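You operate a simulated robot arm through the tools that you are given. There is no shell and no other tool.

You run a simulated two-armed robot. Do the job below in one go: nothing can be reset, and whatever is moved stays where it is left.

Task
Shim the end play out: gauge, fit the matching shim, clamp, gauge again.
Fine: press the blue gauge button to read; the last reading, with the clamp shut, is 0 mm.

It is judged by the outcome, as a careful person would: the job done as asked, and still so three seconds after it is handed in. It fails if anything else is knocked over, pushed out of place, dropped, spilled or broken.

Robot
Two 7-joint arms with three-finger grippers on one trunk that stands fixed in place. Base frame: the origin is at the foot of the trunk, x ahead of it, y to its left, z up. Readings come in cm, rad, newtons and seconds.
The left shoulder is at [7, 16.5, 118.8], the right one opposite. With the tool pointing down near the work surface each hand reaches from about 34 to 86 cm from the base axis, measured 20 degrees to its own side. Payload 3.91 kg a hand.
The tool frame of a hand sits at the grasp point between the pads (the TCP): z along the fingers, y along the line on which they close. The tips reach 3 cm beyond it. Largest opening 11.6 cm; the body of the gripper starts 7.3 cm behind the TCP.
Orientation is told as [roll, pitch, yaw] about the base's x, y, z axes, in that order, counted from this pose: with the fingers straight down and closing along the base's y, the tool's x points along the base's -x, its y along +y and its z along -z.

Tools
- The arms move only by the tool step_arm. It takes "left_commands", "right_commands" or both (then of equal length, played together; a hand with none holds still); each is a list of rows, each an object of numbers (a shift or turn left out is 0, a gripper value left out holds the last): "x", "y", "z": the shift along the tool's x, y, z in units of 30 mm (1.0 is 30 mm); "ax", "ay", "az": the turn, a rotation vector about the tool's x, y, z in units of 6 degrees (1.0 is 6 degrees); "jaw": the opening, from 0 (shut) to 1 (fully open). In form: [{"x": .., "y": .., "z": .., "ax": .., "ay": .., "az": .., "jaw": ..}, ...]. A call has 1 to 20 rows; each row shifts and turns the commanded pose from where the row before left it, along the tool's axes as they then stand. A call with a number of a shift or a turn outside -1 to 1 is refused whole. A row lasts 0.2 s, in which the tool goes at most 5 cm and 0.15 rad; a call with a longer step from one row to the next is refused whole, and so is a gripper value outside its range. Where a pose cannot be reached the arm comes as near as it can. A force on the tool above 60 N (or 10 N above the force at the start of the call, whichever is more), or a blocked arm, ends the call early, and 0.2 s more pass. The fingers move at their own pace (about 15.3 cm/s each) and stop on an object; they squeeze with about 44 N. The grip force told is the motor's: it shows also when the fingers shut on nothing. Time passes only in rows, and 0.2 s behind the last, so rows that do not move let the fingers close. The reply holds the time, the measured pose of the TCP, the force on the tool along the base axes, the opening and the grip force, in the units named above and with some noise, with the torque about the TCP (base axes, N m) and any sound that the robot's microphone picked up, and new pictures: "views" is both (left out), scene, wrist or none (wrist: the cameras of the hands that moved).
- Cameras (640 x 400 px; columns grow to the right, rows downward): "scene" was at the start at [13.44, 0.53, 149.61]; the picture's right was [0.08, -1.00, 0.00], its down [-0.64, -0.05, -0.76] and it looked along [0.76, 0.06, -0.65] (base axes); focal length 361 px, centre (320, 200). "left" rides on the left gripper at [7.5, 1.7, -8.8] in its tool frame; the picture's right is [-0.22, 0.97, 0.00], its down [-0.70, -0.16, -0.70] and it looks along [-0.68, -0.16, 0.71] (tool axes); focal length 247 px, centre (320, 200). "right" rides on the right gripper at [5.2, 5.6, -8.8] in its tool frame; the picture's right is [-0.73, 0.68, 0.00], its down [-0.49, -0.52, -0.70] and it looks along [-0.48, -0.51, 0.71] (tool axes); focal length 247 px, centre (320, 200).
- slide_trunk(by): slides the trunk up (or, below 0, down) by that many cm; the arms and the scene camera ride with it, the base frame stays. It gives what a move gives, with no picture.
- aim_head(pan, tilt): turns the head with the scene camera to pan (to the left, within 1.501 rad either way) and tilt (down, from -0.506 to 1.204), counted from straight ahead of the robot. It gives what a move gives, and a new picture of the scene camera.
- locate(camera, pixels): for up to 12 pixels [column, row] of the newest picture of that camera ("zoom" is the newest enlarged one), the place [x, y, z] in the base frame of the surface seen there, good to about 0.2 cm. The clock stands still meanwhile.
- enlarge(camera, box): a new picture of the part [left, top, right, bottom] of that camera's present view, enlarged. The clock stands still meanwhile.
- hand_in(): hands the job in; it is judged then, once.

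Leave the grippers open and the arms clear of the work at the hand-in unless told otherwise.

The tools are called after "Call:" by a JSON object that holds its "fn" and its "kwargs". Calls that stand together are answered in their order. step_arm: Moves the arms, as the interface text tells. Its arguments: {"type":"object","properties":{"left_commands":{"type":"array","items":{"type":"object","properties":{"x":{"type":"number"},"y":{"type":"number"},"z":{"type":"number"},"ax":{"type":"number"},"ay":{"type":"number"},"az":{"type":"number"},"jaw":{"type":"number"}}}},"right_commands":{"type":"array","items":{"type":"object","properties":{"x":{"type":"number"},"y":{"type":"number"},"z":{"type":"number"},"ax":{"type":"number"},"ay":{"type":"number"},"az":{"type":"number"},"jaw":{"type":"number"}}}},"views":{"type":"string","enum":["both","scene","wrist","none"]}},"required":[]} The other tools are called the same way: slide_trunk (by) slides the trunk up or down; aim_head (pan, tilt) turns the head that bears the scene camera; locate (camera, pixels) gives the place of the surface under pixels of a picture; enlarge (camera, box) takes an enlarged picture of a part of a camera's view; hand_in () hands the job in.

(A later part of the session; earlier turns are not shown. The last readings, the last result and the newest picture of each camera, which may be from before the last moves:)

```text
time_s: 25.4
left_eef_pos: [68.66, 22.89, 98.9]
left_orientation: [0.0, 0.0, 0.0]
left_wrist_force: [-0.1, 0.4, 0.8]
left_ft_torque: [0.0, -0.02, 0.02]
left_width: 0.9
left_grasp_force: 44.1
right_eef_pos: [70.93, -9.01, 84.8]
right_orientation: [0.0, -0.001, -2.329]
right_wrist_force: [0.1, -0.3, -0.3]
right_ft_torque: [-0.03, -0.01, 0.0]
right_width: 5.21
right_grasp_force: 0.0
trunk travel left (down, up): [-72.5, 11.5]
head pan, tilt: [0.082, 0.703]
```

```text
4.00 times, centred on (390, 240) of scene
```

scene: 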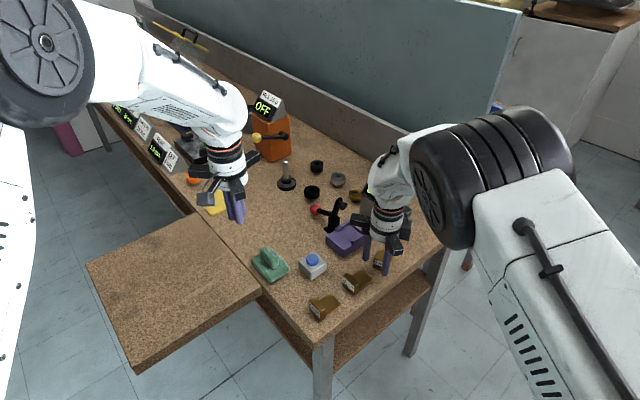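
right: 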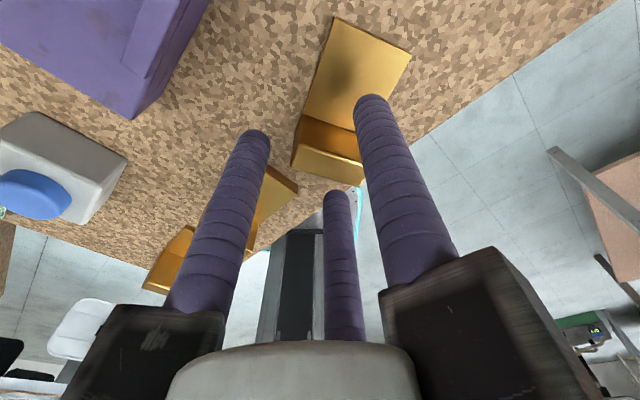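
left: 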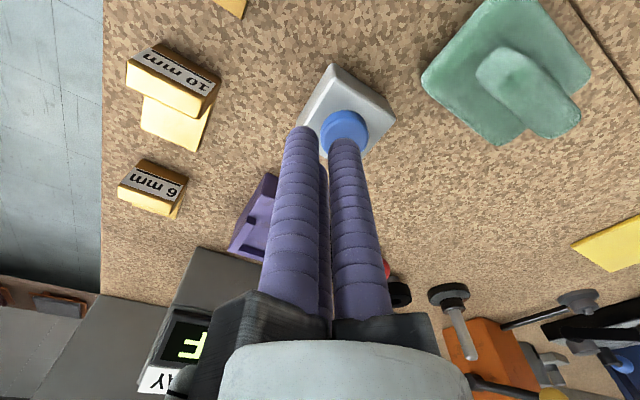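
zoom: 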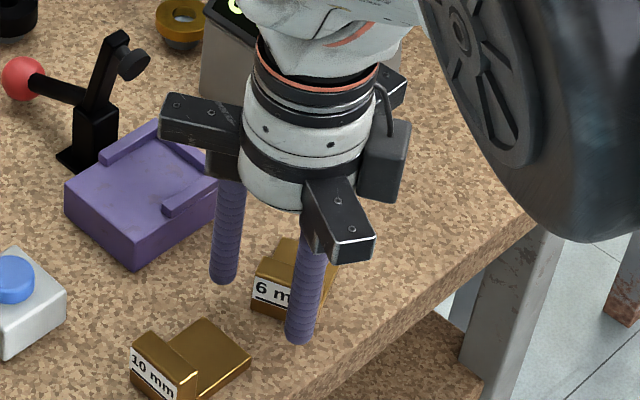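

The shim yawed a bit during the first grip. I'll measure its pose again.

Call:
{"fn": "enlarge", "kwargs": {"camera": "right", "box": [220, 20, 480, 220]}}

Call:
{"fn": "locate", "kwargs": {"camera": "zoom", "pixels": [[292, 5], [440, 72], [232, 192], [207, 288], [222, 250], [335, 328], [270, 292], [335, 275], [340, 60], [105, 240], [292, 360], [365, 160]]}}

```text
2.00 times, centred on (350, 120) of right
```

zoom: 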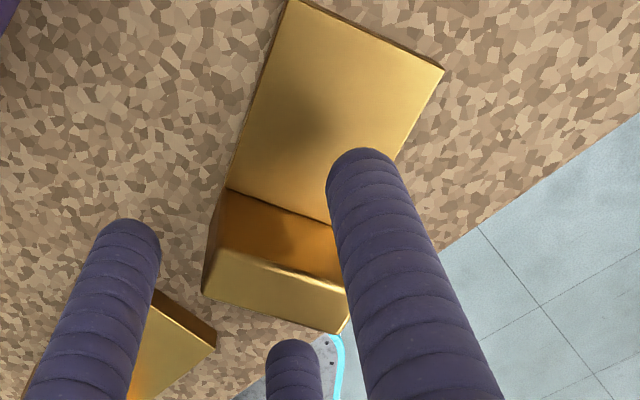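

```text
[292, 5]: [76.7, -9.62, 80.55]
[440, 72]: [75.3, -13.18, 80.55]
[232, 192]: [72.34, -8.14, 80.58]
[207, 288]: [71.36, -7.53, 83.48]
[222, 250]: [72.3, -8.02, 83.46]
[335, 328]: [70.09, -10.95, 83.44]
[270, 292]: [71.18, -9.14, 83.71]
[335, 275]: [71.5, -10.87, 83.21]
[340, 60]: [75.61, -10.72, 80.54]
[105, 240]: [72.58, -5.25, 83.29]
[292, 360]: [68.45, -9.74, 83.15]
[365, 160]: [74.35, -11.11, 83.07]
```

The shim is now yawed to about 69°, with its handle centre at about (71.3, −9.35). I'll turn the hand with it (yaw about −111°), with the fingers still open around it, and check.

Call:
{"fn": "step_arm", "kwargs": {"right_commands": [{"az": -1}, {"az": -1}, {"az": -1}, {"az": -0.8}, {}, {}], "views": "wrist"}}

Call:
{"fn": "enlarge", "kwargs": {"camera": "right", "box": [220, 20, 480, 220]}}

```text
time_s: 26.8
left_eef_pos: [68.73, 22.99, 98.87]
left_orientation: [0.0, 0.0, 0.0]
left_wrist_force: [0.8, -0.2, 0.0]
left_ft_torque: [0.03, -0.03, 0.01]
left_width: 0.93
left_grasp_force: 44.0
right_eef_pos: [70.87, -9.18, 84.79]
right_orientation: [0.002, 0.0, -1.933]
right_wrist_force: [-0.2, 0.3, 0.2]
right_ft_torque: [0.03, -0.02, 0.0]
right_width: 5.22
right_grasp_force: 0.1
trunk travel left (down, up): [-72.5, 11.5]
head pan, tilt: [0.082, 0.703]
```

right: 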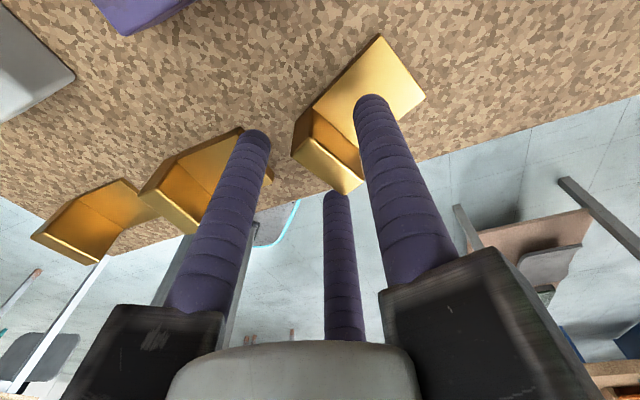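

```text
2.00 times, centred on (350, 120) of right
```

zoom: 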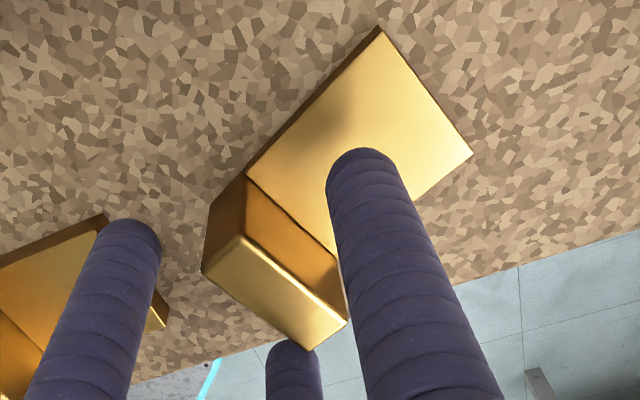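

I'll check the shim position against the three fingers again.

Call:
{"fn": "locate", "kwargs": {"camera": "zoom", "pixels": [[207, 270], [240, 238], [305, 345], [342, 322], [275, 292], [380, 32], [468, 154], [130, 235], [292, 355], [362, 158]]}}

```text
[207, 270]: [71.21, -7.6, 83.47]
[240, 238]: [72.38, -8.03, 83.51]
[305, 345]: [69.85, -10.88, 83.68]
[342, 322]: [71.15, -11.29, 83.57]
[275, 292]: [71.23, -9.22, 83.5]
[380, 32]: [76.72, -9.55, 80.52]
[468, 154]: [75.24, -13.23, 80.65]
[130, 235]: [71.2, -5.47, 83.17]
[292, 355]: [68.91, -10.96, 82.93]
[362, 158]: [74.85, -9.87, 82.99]
```

The handle centre is (71.15, −9.45), and I need a small shift of about −0.2 in both tool axes. Then I'll close the jaw slowly.

Call:
{"fn": "step_arm", "kwargs": {"right_commands": [{"x": -0.055, "y": -0.06, "z": 0.12}, {}, {"jaw": 0.35}, {"jaw": 0.3}, {"jaw": 0.26}, {"jaw": 0.23}, {"jaw": 0.2}, {"jaw": 0.17}, {"jaw": 0.14}, {"jaw": 0.1}, {"jaw": 0}, {}, {}]}}

Call:
{"fn": "enlarge", "kwargs": {"camera": "scene", "box": [330, 190, 450, 290]}}

Call:
{"fn": "enlarge", "kwargs": {"camera": "right", "box": [220, 20, 480, 220]}}

```text
time_s: 29.6
left_eef_pos: [68.82, 22.97, 98.97]
left_orientation: [0.0, -0.002, -0.001]
left_wrist_force: [1.3, -0.4, 0.5]
left_ft_torque: [0.02, 0.01, 0.0]
left_width: 0.9
left_grasp_force: 43.9
right_eef_pos: [70.67, -9.22, 84.47]
right_orientation: [0.001, 0.0, -1.932]
right_wrist_force: [0.3, 0.2, 1.8]
right_ft_torque: [0.0, 0.07, -0.01]
right_width: 2.05
right_grasp_force: 44.4
trunk travel left (down, up): [-72.5, 11.5]
head pan, tilt: [0.082, 0.703]
```

scene: 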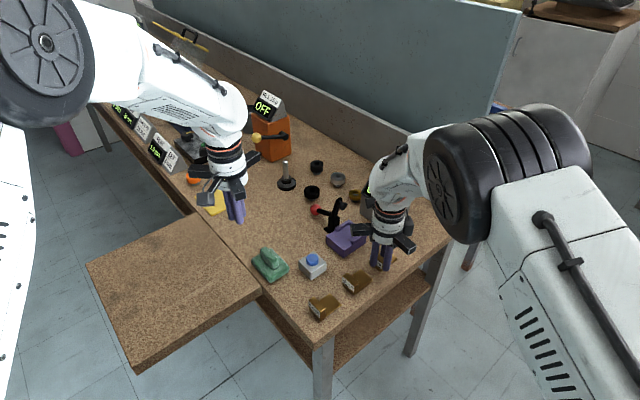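
right: 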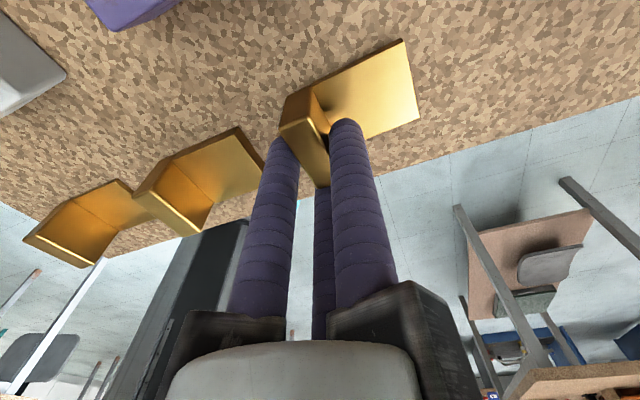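

```text
4.00 times, centred on (390, 240) of scene
```

zoom: 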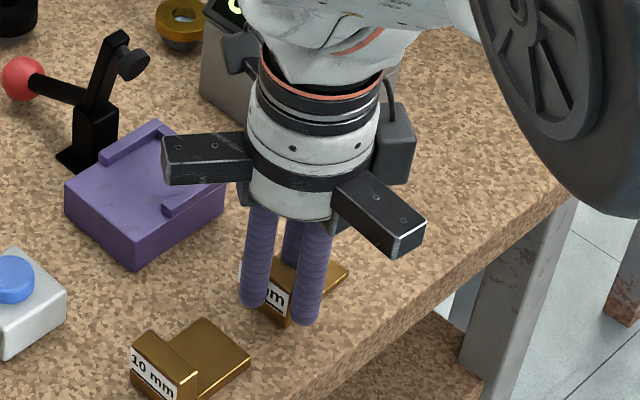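

```text
2.00 times, centred on (350, 120) of right
```

zoom: 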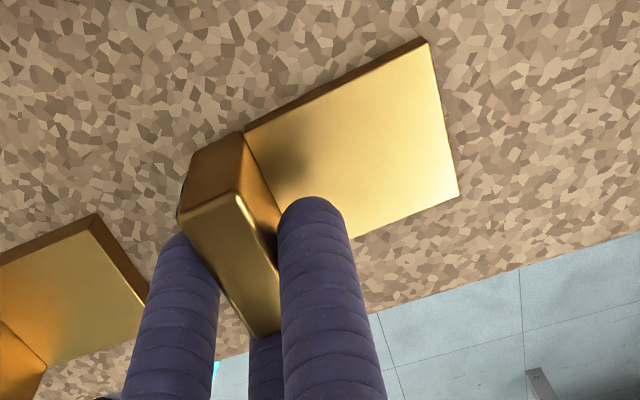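

It's gripped at 2.05 cm. I'll see how the shim sits in the hand now.

Call:
{"fn": "locate", "kwargs": {"camera": "zoom", "pixels": [[188, 222], [236, 200], [258, 330], [278, 320], [427, 45], [457, 192], [240, 260], [247, 140], [190, 250], [268, 345], [312, 205]]}}

```text
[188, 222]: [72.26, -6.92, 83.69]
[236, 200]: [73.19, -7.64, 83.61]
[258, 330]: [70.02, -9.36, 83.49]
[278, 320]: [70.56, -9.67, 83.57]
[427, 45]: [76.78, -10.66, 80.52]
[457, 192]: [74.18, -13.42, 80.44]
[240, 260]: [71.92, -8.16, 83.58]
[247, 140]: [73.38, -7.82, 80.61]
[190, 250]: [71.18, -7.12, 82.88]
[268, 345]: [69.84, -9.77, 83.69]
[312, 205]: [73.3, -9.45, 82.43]
```

The shim settled into a firm three-point grip: A is on the inner face, C on the label face and B on the end. Its width axis is at about 47° while the hand is at −110.7°, and that suits the nest. I'll lift a little and check that it hangs level.

Call:
{"fn": "step_arm", "kwargs": {"right_commands": [{"z": -0.3}, {"z": -0.5}, {"z": -0.7}, {"z": -0.7}, {}, {}]}}

Call:
{"fn": "enlarge", "kwargs": {"camera": "scene", "box": [330, 190, 450, 290]}}

Call:
{"fn": "enlarge", "kwargs": {"camera": "right", "box": [220, 20, 480, 220]}}

```text
time_s: 31.0
left_eef_pos: [68.7, 22.97, 98.98]
left_orientation: [0.001, 0.001, 0.001]
left_wrist_force: [-0.3, -1.2, -0.6]
left_ft_torque: [0.02, -0.04, -0.02]
left_width: 0.91
left_grasp_force: 44.0
right_eef_pos: [70.78, -9.26, 91.08]
right_orientation: [0.0, 0.002, -1.932]
right_wrist_force: [-0.1, 0.0, -1.6]
right_ft_torque: [0.01, 0.04, 0.03]
right_width: 2.0
right_grasp_force: 43.7
trunk travel left (down, up): [-72.5, 11.5]
head pan, tilt: [0.082, 0.703]
```

scene: 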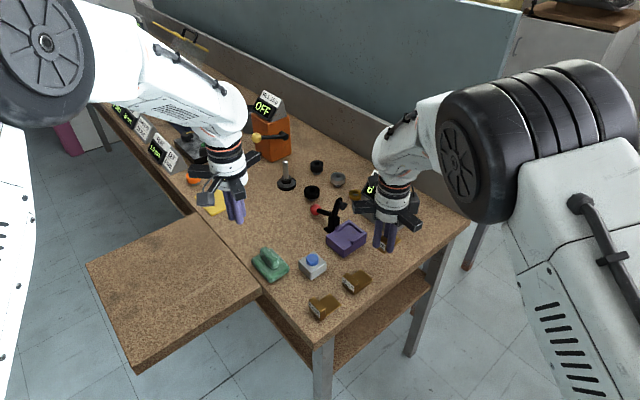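
right: 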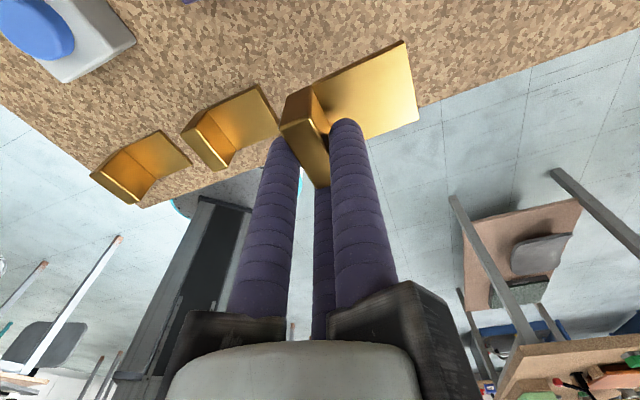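

```text
4.00 times, centred on (390, 240) of scene
```

zoom: 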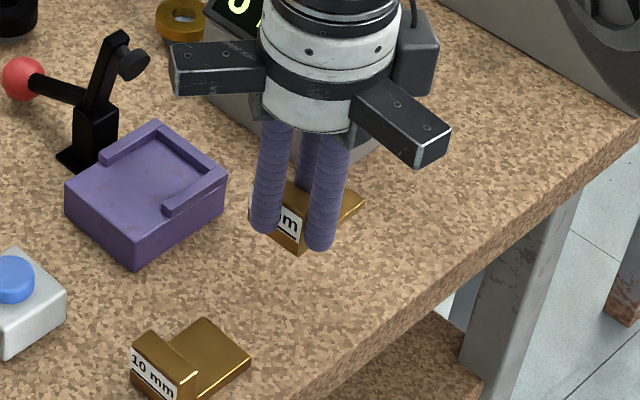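

```text
2.00 times, centred on (350, 120) of right
```

zoom: 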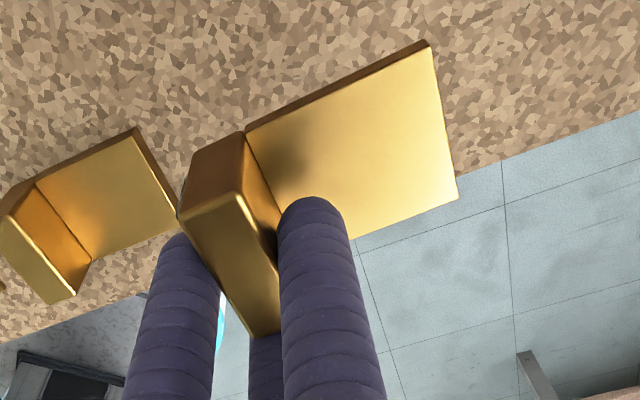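

The shim is held and looks the same in the hand view. I'll measure its pose in the air.

Call:
{"fn": "locate", "kwargs": {"camera": "zoom", "pixels": [[190, 222], [238, 202], [258, 330], [427, 47], [456, 192], [240, 260], [249, 142], [350, 232], [350, 140], [420, 120]]}}

```text
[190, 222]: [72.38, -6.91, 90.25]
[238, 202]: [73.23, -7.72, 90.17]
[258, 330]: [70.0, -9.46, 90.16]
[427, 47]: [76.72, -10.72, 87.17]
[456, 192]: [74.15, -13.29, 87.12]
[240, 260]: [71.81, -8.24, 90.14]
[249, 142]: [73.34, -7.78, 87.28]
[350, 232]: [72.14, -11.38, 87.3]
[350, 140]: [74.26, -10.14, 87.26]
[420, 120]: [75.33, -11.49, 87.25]
```

It hangs level, with the plate top at 87.2 everywhere. Now I'll rotate by −2° and carry it over the nest at this height, with the plate end stopping about 0.45 cm before the back wall.

Call:
{"fn": "step_arm", "kwargs": {"right_commands": [{"az": 0.33}, {}, {"x": 0.5, "y": 0.044}, {"x": 0.6, "y": 0.052}, {"x": 0.6, "y": 0.052}, {"x": 0.6, "y": 0.052}, {"x": 0.6, "y": 0.052}, {"x": 0.587, "y": 0.052}, {}, {}]}}

Call:
{"fn": "enlarge", "kwargs": {"camera": "scene", "box": [290, 160, 410, 270]}}

Call:
{"fn": "enlarge", "kwargs": {"camera": "right", "box": [200, 0, 480, 220]}}

```text
time_s: 33.2
left_eef_pos: [68.79, 23.07, 98.79]
left_orientation: [-0.002, -0.001, -0.001]
left_wrist_force: [0.4, 0.0, 0.1]
left_ft_torque: [0.03, 0.0, 0.01]
left_width: 0.91
left_grasp_force: 43.9
right_eef_pos: [75.58, -0.05, 91.01]
right_orientation: [0.002, 0.0, -1.967]
right_wrist_force: [-0.3, 0.5, -1.0]
right_ft_torque: [0.0, 0.04, 0.05]
right_width: 2.02
right_grasp_force: 43.7
trunk travel left (down, up): [-72.5, 11.5]
head pan, tilt: [0.082, 0.703]
```

scene: 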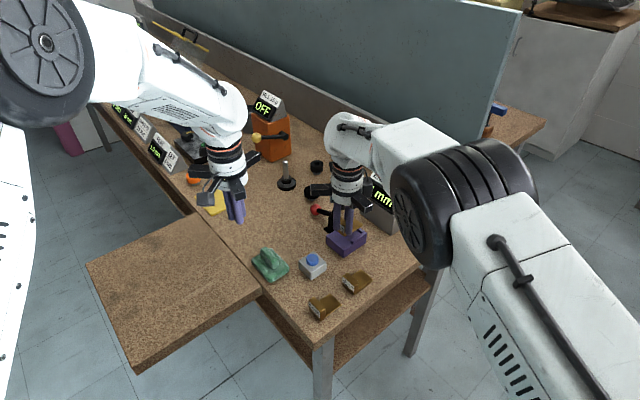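
right: 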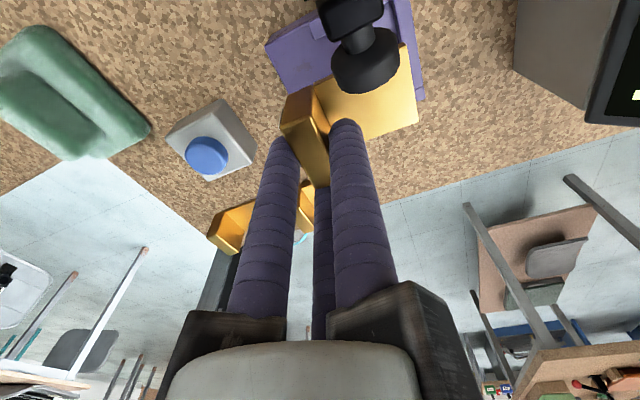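

```text
3.64 times, centred on (350, 215) of scene
```

zoom: 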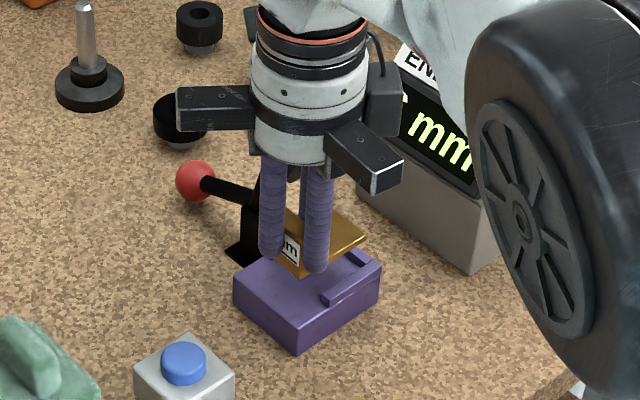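

```text
1.82 times, centred on (340, 110) of right
```

zoom: 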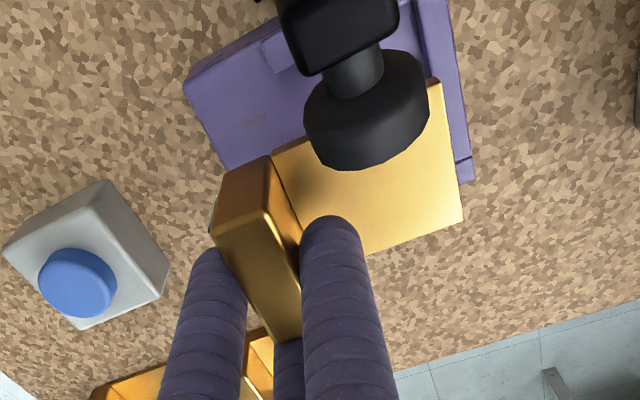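

The shim is above the nest. I'll verify its position against the walls and the clamp pad with the wrist camera.

Call:
{"fn": "locate", "kwargs": {"camera": "zoom", "pixels": [[435, 85], [461, 218], [365, 140], [365, 105], [430, 40], [472, 180], [455, 10], [190, 95], [285, 70], [330, 225], [222, 160], [275, 158]]}}

```text
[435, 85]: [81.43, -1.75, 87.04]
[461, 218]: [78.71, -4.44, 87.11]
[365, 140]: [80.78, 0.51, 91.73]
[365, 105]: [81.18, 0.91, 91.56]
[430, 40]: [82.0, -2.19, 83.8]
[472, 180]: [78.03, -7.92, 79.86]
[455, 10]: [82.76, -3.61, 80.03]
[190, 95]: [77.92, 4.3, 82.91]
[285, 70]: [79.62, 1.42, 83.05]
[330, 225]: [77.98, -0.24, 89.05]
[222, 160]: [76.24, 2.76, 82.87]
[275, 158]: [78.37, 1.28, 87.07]
```

The plate end is at u≈58.8 (wall at 59.2), w≈54.4, and square to the nest. I'll shift +0.2 toward the middle and lower most of the way.

Call:
{"fn": "step_arm", "kwargs": {"right_commands": [{"x": 0.06, "y": 0.025}, {"z": 0.4}, {"z": 0.3}, {"z": 0.2}, {"z": 0.1}, {}, {}]}}

Call:
{"fn": "enlarge", "kwargs": {"camera": "scene", "box": [310, 190, 390, 260]}}

Call:
{"fn": "enlarge", "kwargs": {"camera": "right", "box": [200, 0, 480, 220]}}

```text
time_s: 34.8
left_eef_pos: [68.82, 22.92, 98.82]
left_orientation: [-0.001, -0.002, 0.001]
left_wrist_force: [0.1, 0.3, -0.2]
left_ft_torque: [-0.01, 0.0, 0.0]
left_width: 0.92
left_grasp_force: 43.6
right_eef_pos: [75.75, 0.27, 87.86]
right_orientation: [0.0, 0.0, -1.968]
right_wrist_force: [-0.7, 1.4, -1.8]
right_ft_torque: [0.01, 0.04, 0.0]
right_width: 2.01
right_grasp_force: 44.1
trunk travel left (down, up): [-72.5, 11.5]
head pan, tilt: [0.082, 0.703]
```

scene: 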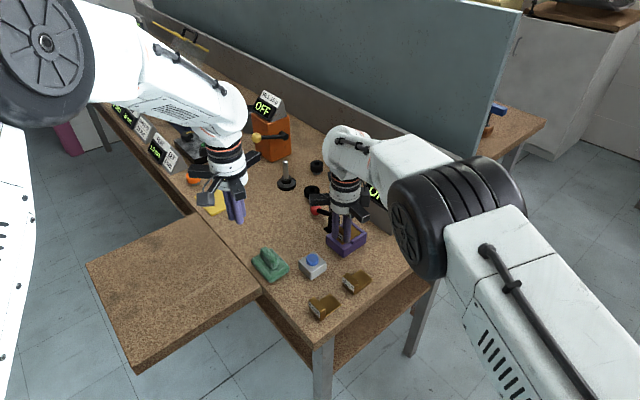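
right: 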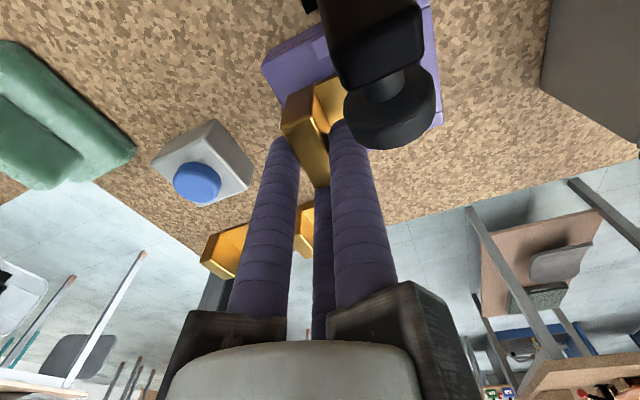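

```text
5.71 times, centred on (350, 225) of scene
```

zoom: 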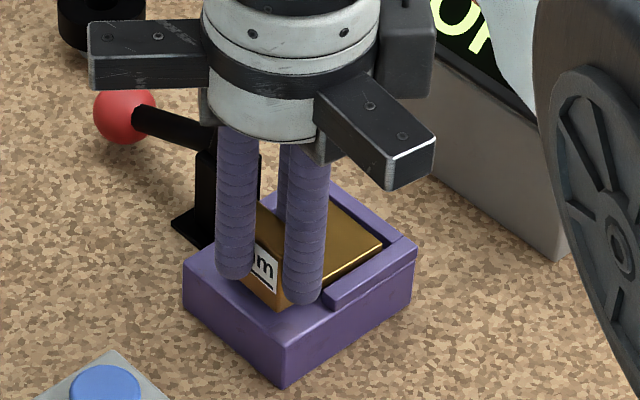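

```text
1.82 times, centred on (340, 110) of right
```

zoom: 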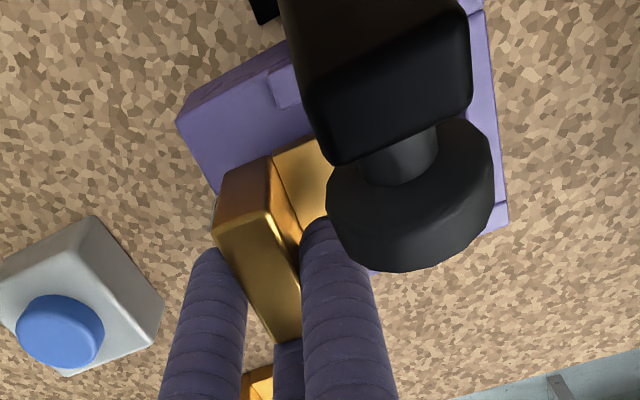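

The plate is down inside the walls. I'll check the clearances in the scene zoom.

Call:
{"fn": "enlarge", "kwargs": {"camera": "scene", "box": [340, 205, 372, 240]}}

```text
11.43 times, centred on (356, 222) of scene
```

zoom: 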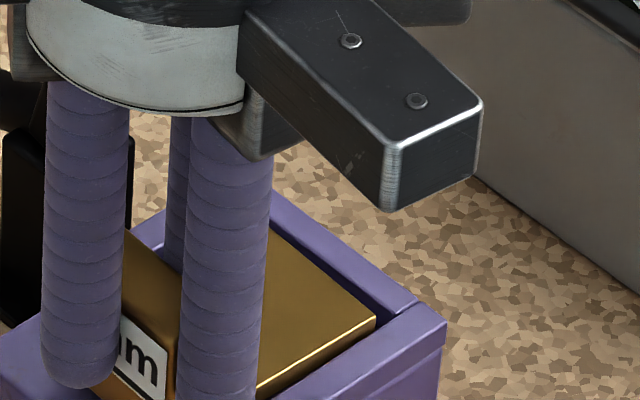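

It's clear of both walls. I'll lower the last few millimetres, watching the force.

Call:
{"fn": "step_arm", "kwargs": {"right_commands": [{"z": 0.07}, {"z": 0.05}, {"z": 0.04}, {}], "views": "none"}}

```text
time_s: 35.8
left_eef_pos: [68.66, 22.86, 98.84]
left_orientation: [0.001, 0.0, 0.001]
left_wrist_force: [0.2, -0.4, -1.4]
left_ft_torque: [0.01, 0.03, 0.01]
left_width: 0.91
left_grasp_force: 43.6
right_eef_pos: [75.76, 0.24, 87.54]
right_orientation: [0.0, -0.001, -1.968]
right_wrist_force: [1.1, 1.0, -0.5]
right_ft_torque: [0.0, -0.03, 0.08]
right_width: 1.99
right_grasp_force: 44.1
trunk travel left (down, up): [-72.5, 11.5]
head pan, tilt: [0.082, 0.703]
```

There's no contact force yet. I'll go down a little more, then slide toward the back wall.

Call:
{"fn": "step_arm", "kwargs": {"right_commands": [{"z": 0.03}, {"z": 0.03}, {}, {"x": -0.02, "y": 0.05}, {"x": -0.02, "y": 0.05}, {}]}}

Call:
{"fn": "enlarge", "kwargs": {"camera": "scene", "box": [340, 205, 372, 240]}}

```text
time_s: 37.2
left_eef_pos: [68.64, 23.06, 98.94]
left_orientation: [0.0, 0.0, 0.002]
left_wrist_force: [0.0, 0.0, -1.3]
left_ft_torque: [0.01, 0.01, 0.01]
left_width: 0.88
left_grasp_force: 44.0
right_eef_pos: [76.01, 0.06, 87.39]
right_orientation: [0.002, 0.0, -1.967]
right_wrist_force: [0.0, 3.1, 4.6]
right_ft_torque: [0.09, 0.01, 0.15]
right_width: 1.98
right_grasp_force: 43.6
trunk travel left (down, up): [-72.5, 11.5]
head pan, tilt: [0.082, 0.703]
```

scene: 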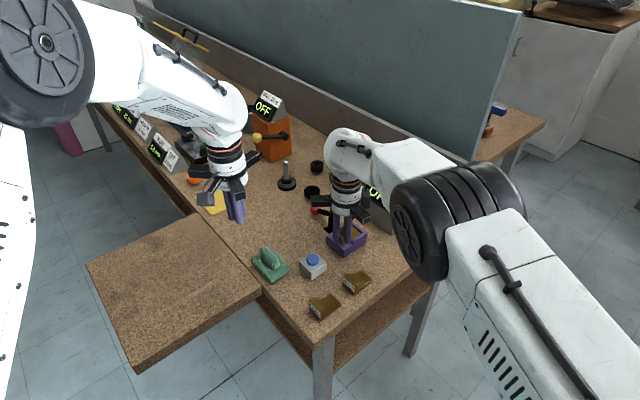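
right: 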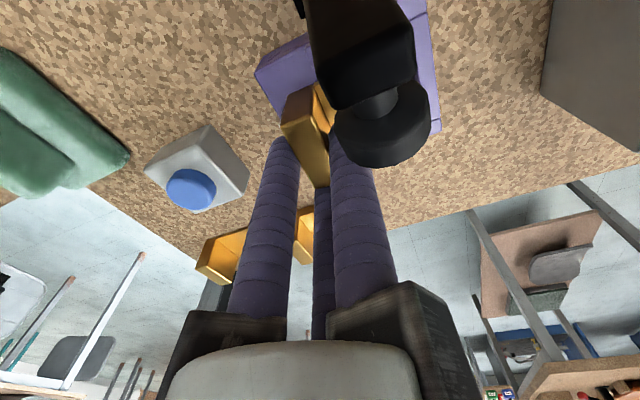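

```text
11.43 times, centred on (356, 222) of scene
```

zoom: 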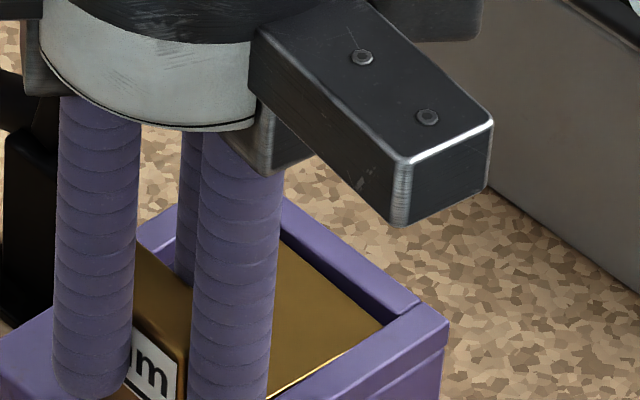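

The shim is on the floor of the nest with its end near the back wall. I'll release slowly with a small opening to stay clear of the raised clamp pad.

Call:
{"fn": "step_arm", "kwargs": {"right_commands": [{"jaw": 0.19}, {"jaw": 0.21}, {"jaw": 0.24}, {"jaw": 0.27}, {}, {}]}}

Call:
{"fn": "enlarge", "kwargs": {"camera": "right", "box": [200, 0, 480, 220]}}

Call:
{"fn": "enlarge", "kwargs": {"camera": "scene", "box": [310, 190, 390, 260]}}

```text
time_s: 38.6
left_eef_pos: [68.71, 22.92, 98.87]
left_orientation: [0.002, 0.001, 0.001]
left_wrist_force: [-0.5, 0.8, -0.1]
left_ft_torque: [0.01, -0.02, 0.02]
left_width: 0.9
left_grasp_force: 43.6
right_eef_pos: [75.98, 0.08, 87.28]
right_orientation: [0.002, -0.001, -1.966]
right_wrist_force: [-0.1, 0.1, -0.6]
right_ft_torque: [0.0, 0.04, -0.02]
right_width: 3.14
right_grasp_force: 0.0
trunk travel left (down, up): [-72.5, 11.5]
head pan, tilt: [0.082, 0.703]
```

scene: 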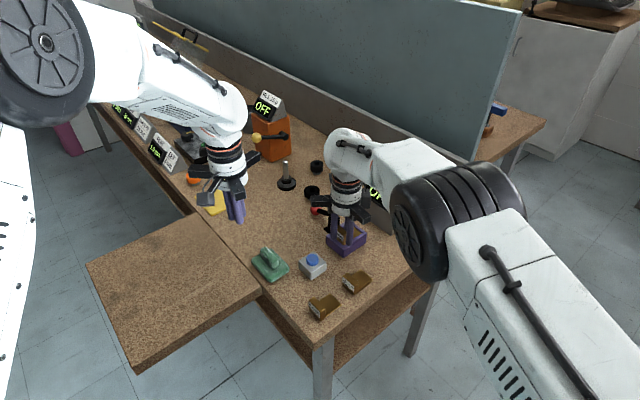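
right: 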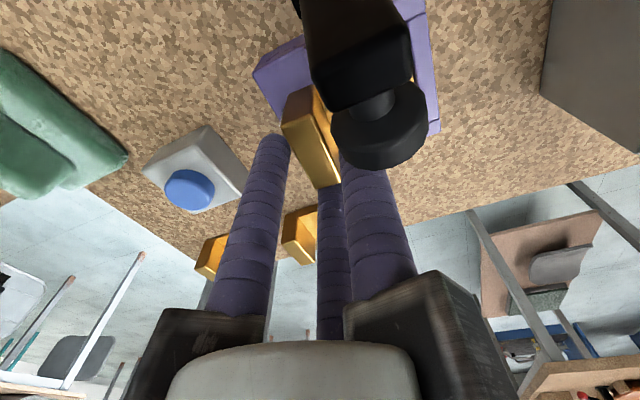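

```text
1.82 times, centred on (340, 110) of right
```

zoom: 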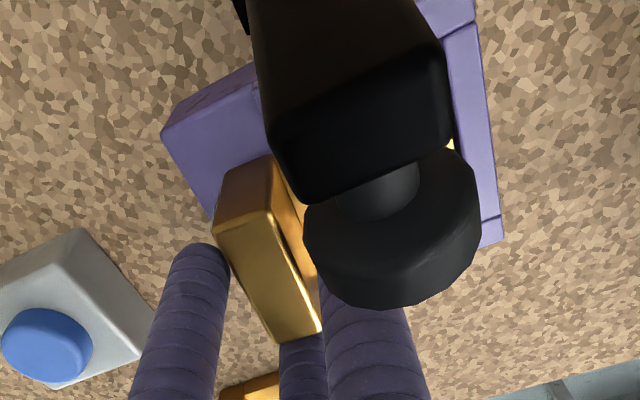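

```text
5.71 times, centred on (350, 225) of scene
```

zoom: 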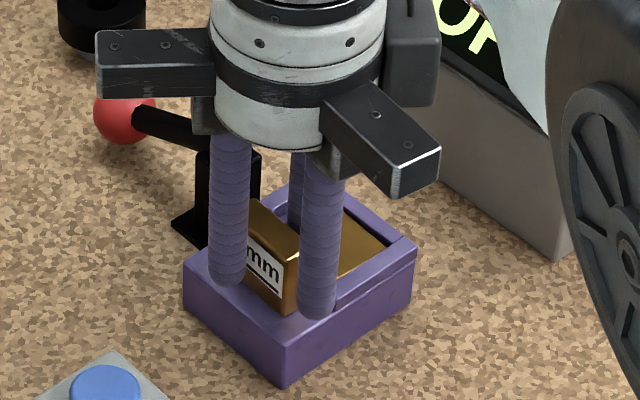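

It's released at 3.1 cm and the shim stays put. I'll shift slightly away from the clamp pad, lift straight up, then retreat to the right.

Call:
{"fn": "step_arm", "kwargs": {"right_commands": [{"x": -0.09, "y": -0.038}, {"z": -0.4}, {"z": -0.7}, {"z": -0.8}, {"z": -0.9}, {"z": -0.9}, {}]}}

Call:
{"fn": "enlarge", "kwargs": {"camera": "scene", "box": [310, 180, 390, 260]}}

```text
time_s: 40.2
left_eef_pos: [68.79, 22.91, 98.87]
left_orientation: [0.002, 0.0, 0.0]
left_wrist_force: [0.2, 0.7, 0.4]
left_ft_torque: [-0.04, 0.01, 0.02]
left_width: 0.92
left_grasp_force: 44.0
right_eef_pos: [76.05, 0.09, 98.56]
right_orientation: [0.0, -0.001, -1.968]
right_wrist_force: [-0.3, 1.4, -0.1]
right_ft_torque: [-0.04, 0.01, -0.02]
right_width: 3.12
right_grasp_force: 0.0
trunk travel left (down, up): [-72.5, 11.5]
head pan, tilt: [0.082, 0.703]
```

scene: 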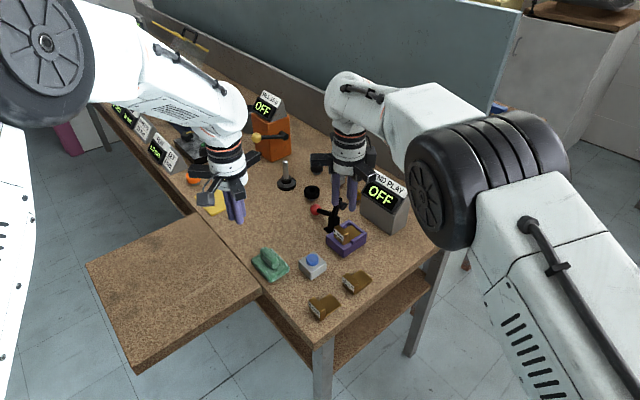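
right: 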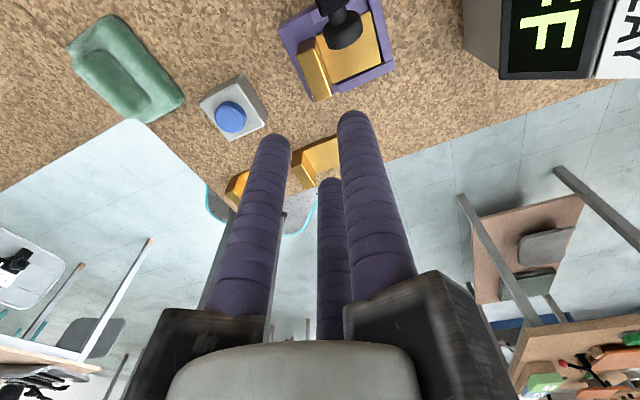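

```text
5.00 times, centred on (350, 220) of scene
```

zoom: 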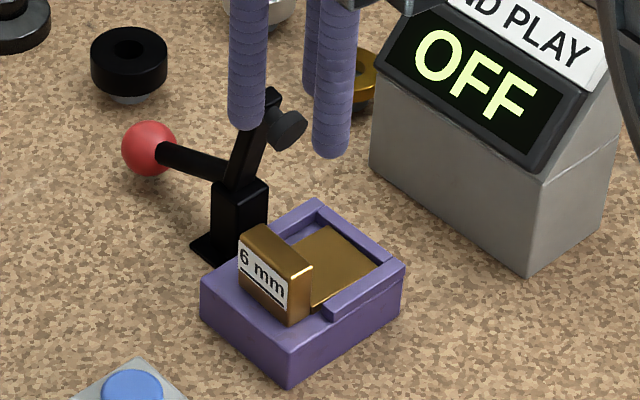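

The 6 mm shim is seated in the nest. I'll retreat the right hand to its own side and then use the closed left hand to swing the clamp arm down.

Call:
{"fn": "step_arm", "kwargs": {"right_commands": [{"z": -0.8}, {"x": -0.9, "y": 0.067, "z": -0.25}, {"x": -0.9, "y": 0.067, "z": -0.25}, {"x": -0.9, "y": 0.067, "z": -0.25}, {"x": -0.9, "y": 0.067, "z": -0.25}, {"x": -0.9, "y": 0.067, "z": -0.25}, {"x": -0.9, "y": 0.067, "z": -0.25}, {"x": -0.9, "y": 0.067, "z": -0.25}, {"x": -0.9, "y": 0.067, "z": -0.25}, {}], "views": "scene"}}

Call:
{"fn": "enlarge", "kwargs": {"camera": "scene", "box": [300, 180, 380, 250]}}

```text
time_s: 42.4
left_eef_pos: [68.75, 23.03, 98.76]
left_orientation: [0.001, 0.0, 0.0]
left_wrist_force: [-0.6, 0.9, -0.4]
left_ft_torque: [-0.04, 0.05, -0.02]
left_width: 0.92
left_grasp_force: 44.3
right_eef_pos: [69.12, -20.44, 106.69]
right_orientation: [0.0, 0.0, -1.966]
right_wrist_force: [0.6, 0.0, -0.8]
right_ft_torque: [-0.03, 0.02, -0.01]
right_width: 3.13
right_grasp_force: 0.0
trunk travel left (down, up): [-72.5, 11.5]
head pan, tilt: [0.082, 0.703]
```

scene: 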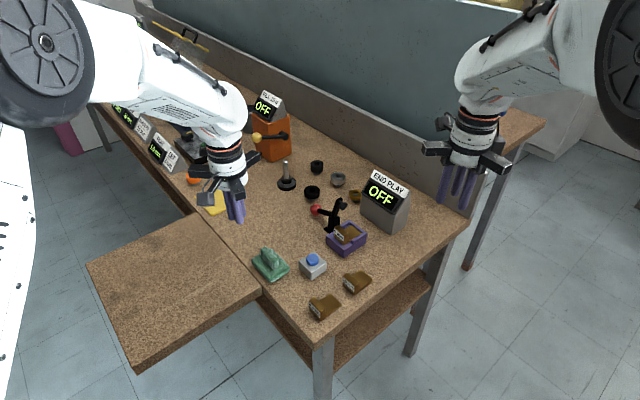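

```text
5.71 times, centred on (340, 215) of scene
```

zoom: 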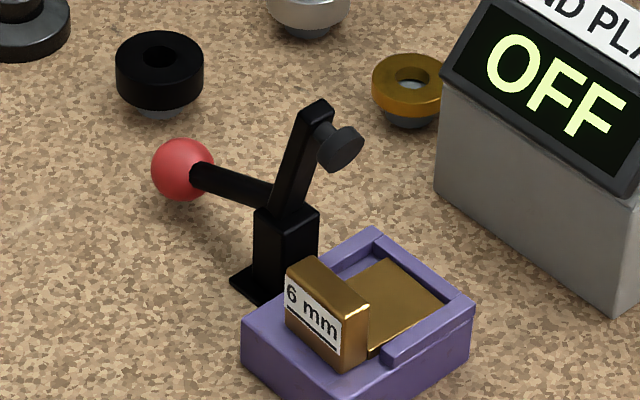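

Now I'll bring the closed left hand to behind the clamp arm (TCP near (85.3, 4.5)), staying high.

Call:
{"fn": "step_arm", "kwargs": {"left_commands": [{"x": -0.786, "y": -0.881}, {"x": -0.786, "y": -0.881}, {"x": -0.786, "y": -0.881}, {"x": -0.786, "y": -0.881}, {"x": -0.786, "y": -0.881}, {"x": -0.786, "y": -0.881}, {"x": -0.786, "y": -0.881}, {}, {}]}}

Call:
{"fn": "enlarge", "kwargs": {"camera": "scene", "box": [280, 140, 400, 260]}}

```text
time_s: 44.4
left_eef_pos: [81.65, 8.36, 98.98]
left_orientation: [0.002, 0.0, 0.001]
left_wrist_force: [-0.6, 0.3, -0.3]
left_ft_torque: [0.01, -0.01, -0.02]
left_width: 0.88
left_grasp_force: 44.5
left hand out of reach, approached as far as the arm can: row 6, 7
right_eef_pos: [69.05, -20.52, 106.71]
right_orientation: [-0.001, 0.001, -1.966]
right_wrist_force: [-0.3, 0.1, -0.6]
right_ft_torque: [0.02, -0.01, 0.0]
right_width: 3.12
right_grasp_force: 0.1
trunk travel left (down, up): [-72.5, 11.5]
head pan, tilt: [0.082, 0.703]
```

scene: 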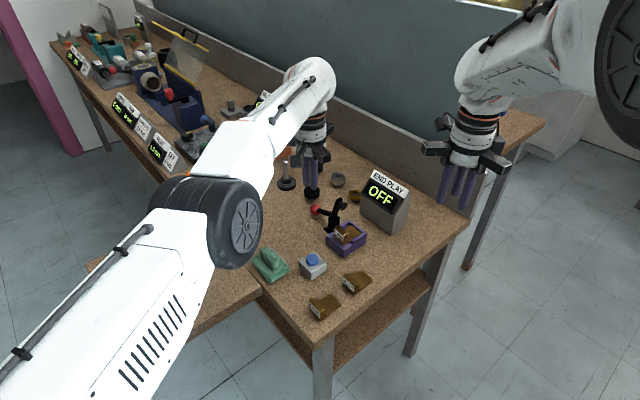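
left: 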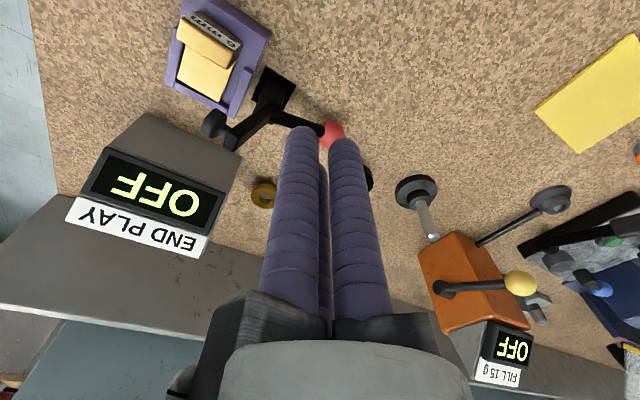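

```text
3.33 times, centred on (340, 200) of scene
```

zoom: 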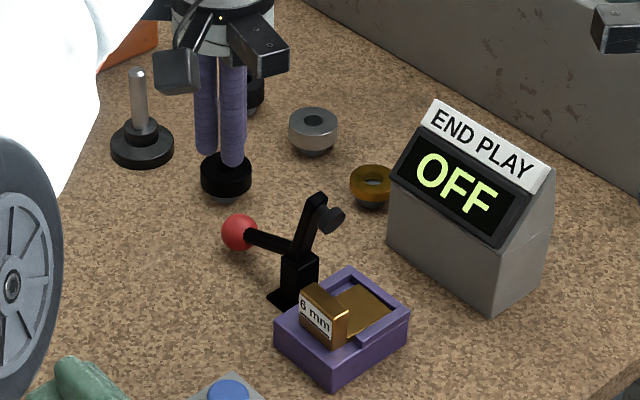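

The arm is out of reach with the tool straight down. I'll tilt the left hand about 20° so that its fingers point outward, which gains reach, and check the pose.

Call:
{"fn": "step_arm", "kwargs": {"left_commands": [{"x": 0.6}, {"x": 0.3, "ay": -1}, {"ay": -1}, {"ay": -1}, {"ay": -0.5}, {}, {}], "views": "scene"}}

```text
time_s: 46.0
left_eef_pos: [78.77, 8.35, 99.08]
left_orientation: [0.0, -0.367, 0.0]
left_wrist_force: [-0.5, -1.2, 0.0]
left_ft_torque: [0.0, 0.0, 0.0]
left_width: 0.89
left_grasp_force: 44.4
right_eef_pos: [69.03, -20.45, 106.56]
right_orientation: [0.001, 0.0, -1.966]
right_wrist_force: [-0.6, 0.9, -0.3]
right_ft_torque: [0.03, 0.03, 0.01]
right_width: 3.15
right_grasp_force: 0.0
trunk travel left (down, up): [-72.5, 11.5]
head pan, tilt: [0.082, 0.703]
```

scene: 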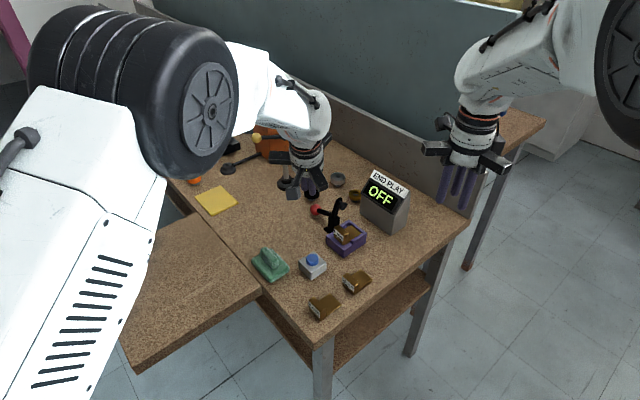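

The tilt works (pitch −0.367). Next I'll move to behind the clamp arm, still above it.

Call:
{"fn": "step_arm", "kwargs": {"left_commands": [{"x": -0.461, "y": -0.461, "z": 0.534}, {"x": -0.461, "y": -0.461, "z": 0.534}, {"x": -0.461, "y": -0.461, "z": 0.534}, {}, {}]}}

Call:
{"fn": "enlarge", "kwargs": {"camera": "scene", "box": [290, 150, 390, 250]}}

```text
time_s: 47.2
left_eef_pos: [84.55, 4.37, 95.89]
left_orientation: [0.001, -0.366, -0.001]
left_wrist_force: [0.0, 0.2, -0.1]
left_ft_torque: [0.01, 0.0, -0.02]
left_width: 0.9
left_grasp_force: 44.0
right_eef_pos: [69.02, -20.53, 106.63]
right_orientation: [0.0, -0.001, -1.967]
right_wrist_force: [-0.6, -0.4, 0.4]
right_ft_torque: [-0.03, -0.01, 0.01]
right_width: 3.14
right_grasp_force: 0.1
trunk travel left (down, up): [-72.5, 11.5]
head pan, tilt: [0.082, 0.703]
```

scene: 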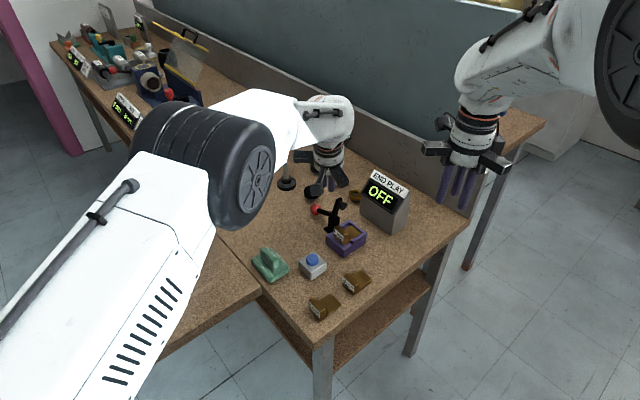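
left: 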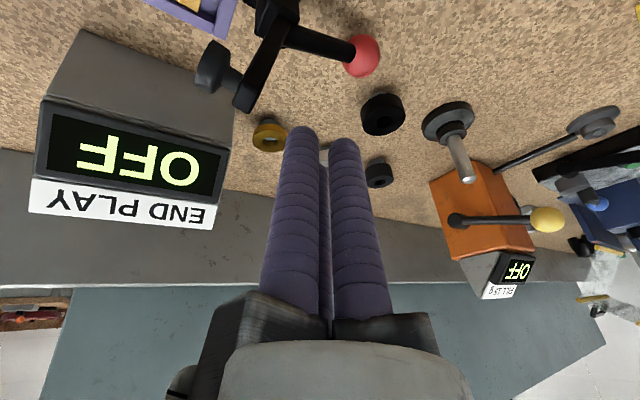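

```text
4.00 times, centred on (340, 200) of scene
```

zoom: 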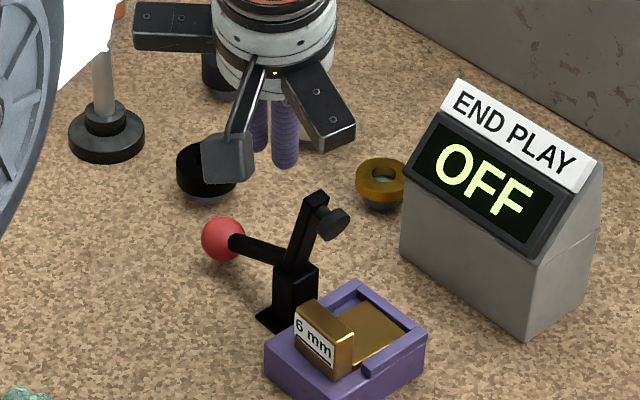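

It's reachable. From this view I'll re-measure the clamp arm, pivot and ball from behind.

Call:
{"fn": "locate", "kwargs": {"camera": "left", "pixels": [[362, 55], [245, 100], [255, 75], [270, 45], [213, 65], [305, 35], [335, 47], [300, 130], [342, 142], [285, 12], [262, 10]]}}

Call:
{"fn": "enlarge", "kwargs": {"camera": "left", "box": [170, 0, 410, 150]}}

```text
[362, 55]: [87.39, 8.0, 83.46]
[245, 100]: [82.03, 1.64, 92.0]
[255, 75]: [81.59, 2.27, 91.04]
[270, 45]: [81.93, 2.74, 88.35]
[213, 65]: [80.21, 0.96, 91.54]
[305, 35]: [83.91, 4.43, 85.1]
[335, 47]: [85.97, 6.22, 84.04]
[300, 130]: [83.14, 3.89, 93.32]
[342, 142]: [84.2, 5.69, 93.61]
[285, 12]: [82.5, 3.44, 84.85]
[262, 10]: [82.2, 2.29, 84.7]
```

```text
2.67 times, centred on (290, 75) of left
```

zoom: 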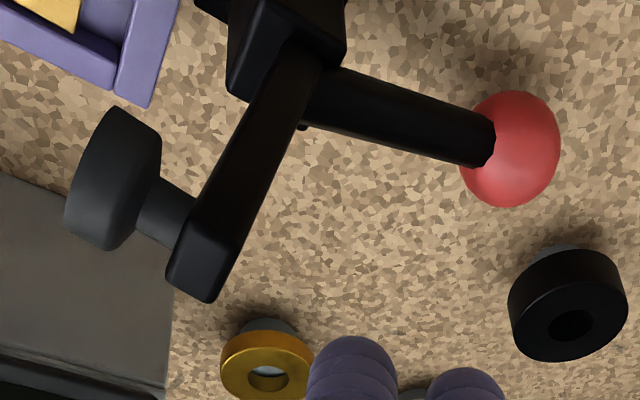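

The arm is nearly vertical: its back face is at w≈59.3 and the pivot is near w 60.3, z 85.3. I'll lower the leading finger behind it and then make first contact by moving toward the nest.

Call:
{"fn": "step_arm", "kwargs": {"left_commands": [{"x": 0.21, "z": 0.545}, {"x": 0.21, "z": 0.545}, {}, {"x": 0.33, "y": -0.353, "z": -0.127}, {}]}}

Call:
{"fn": "enlarge", "kwargs": {"camera": "scene", "box": [300, 160, 380, 240]}}

```text
time_s: 48.4
left_eef_pos: [83.44, 3.58, 92.49]
left_orientation: [0.001, -0.367, 0.001]
left_wrist_force: [3.3, 3.1, 2.8]
left_ft_torque: [0.04, -0.07, -0.02]
left_width: 0.92
left_grasp_force: 44.2
right_eef_pos: [69.05, -20.37, 106.65]
right_orientation: [0.001, 0.001, -1.967]
right_wrist_force: [-0.3, 0.1, -0.8]
right_ft_torque: [-0.04, -0.01, -0.03]
right_width: 3.15
right_grasp_force: 0.0
trunk travel left (down, up): [-72.5, 11.5]
head pan, tilt: [0.082, 0.703]
```

scene: 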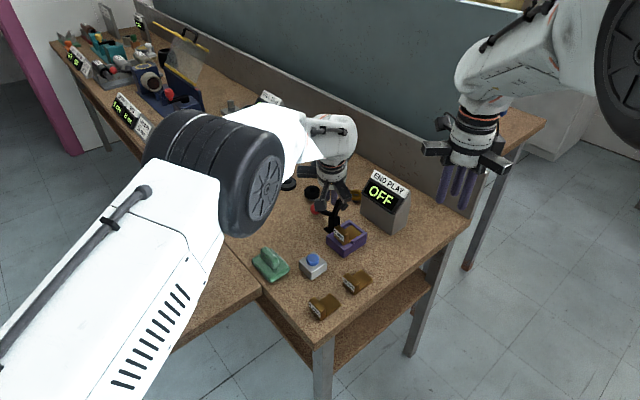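
left: 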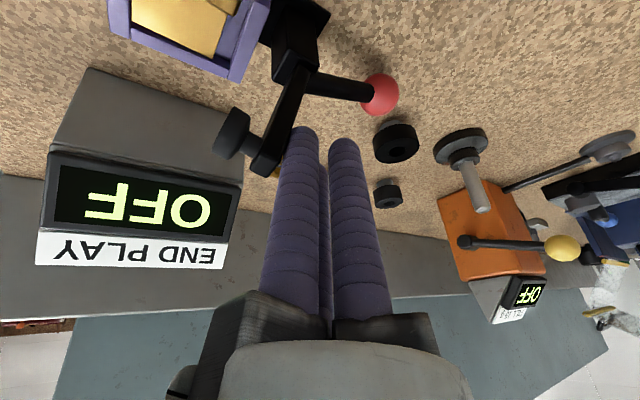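

```text
5.00 times, centred on (340, 200) of scene
```

zoom: 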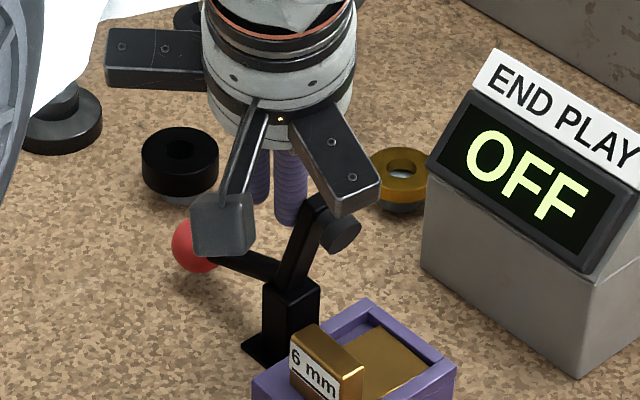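

I have contact: a reaction of about 4.5 N directed away from the nest. I'll continue pushing along the arc in moderate steps.

Call:
{"fn": "step_arm", "kwargs": {"left_commands": [{"x": 0.16, "y": -0.165, "z": -0.044}, {"x": 0.16, "y": -0.165, "z": -0.044}, {"x": 0.15, "y": -0.136, "z": 0.013}, {"x": 0.15, "y": -0.136, "z": 0.013}, {}]}}

Call:
{"fn": "enlarge", "kwargs": {"camera": "scene", "box": [300, 160, 380, 240]}}

```text
time_s: 49.6
left_eef_pos: [81.37, 1.38, 91.92]
left_orientation: [0.002, -0.367, 0.001]
left_wrist_force: [0.0, 1.7, 1.8]
left_ft_torque: [0.04, 0.0, 0.04]
left_width: 0.9
left_grasp_force: 44.3
right_eef_pos: [69.0, -20.47, 106.71]
right_orientation: [0.005, 0.0, -1.967]
right_wrist_force: [1.2, 0.3, 0.0]
right_ft_torque: [0.0, 0.01, -0.02]
right_width: 3.13
right_grasp_force: 0.1
trunk travel left (down, up): [-72.5, 11.5]
head pan, tilt: [0.082, 0.703]
```

scene: 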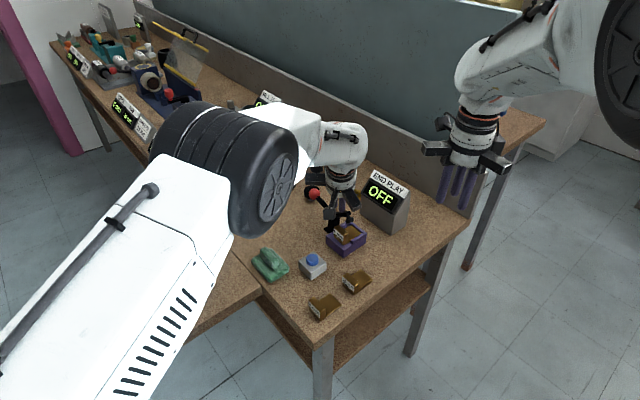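
left: 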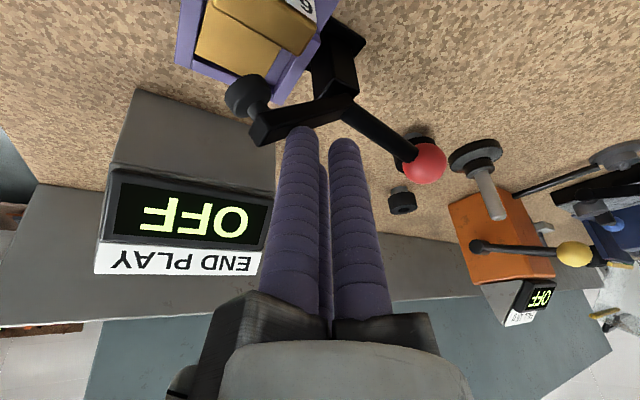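

```text
5.00 times, centred on (340, 200) of scene
```

zoom: 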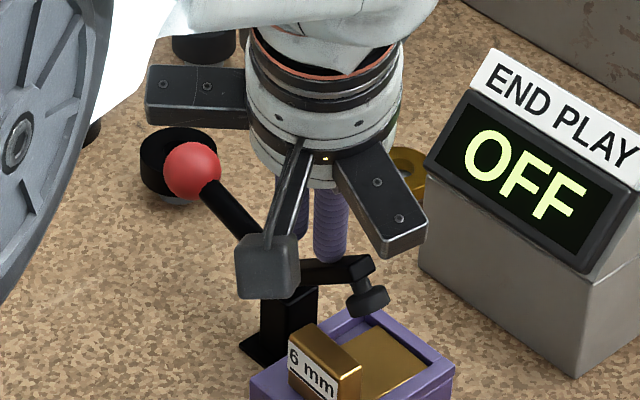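

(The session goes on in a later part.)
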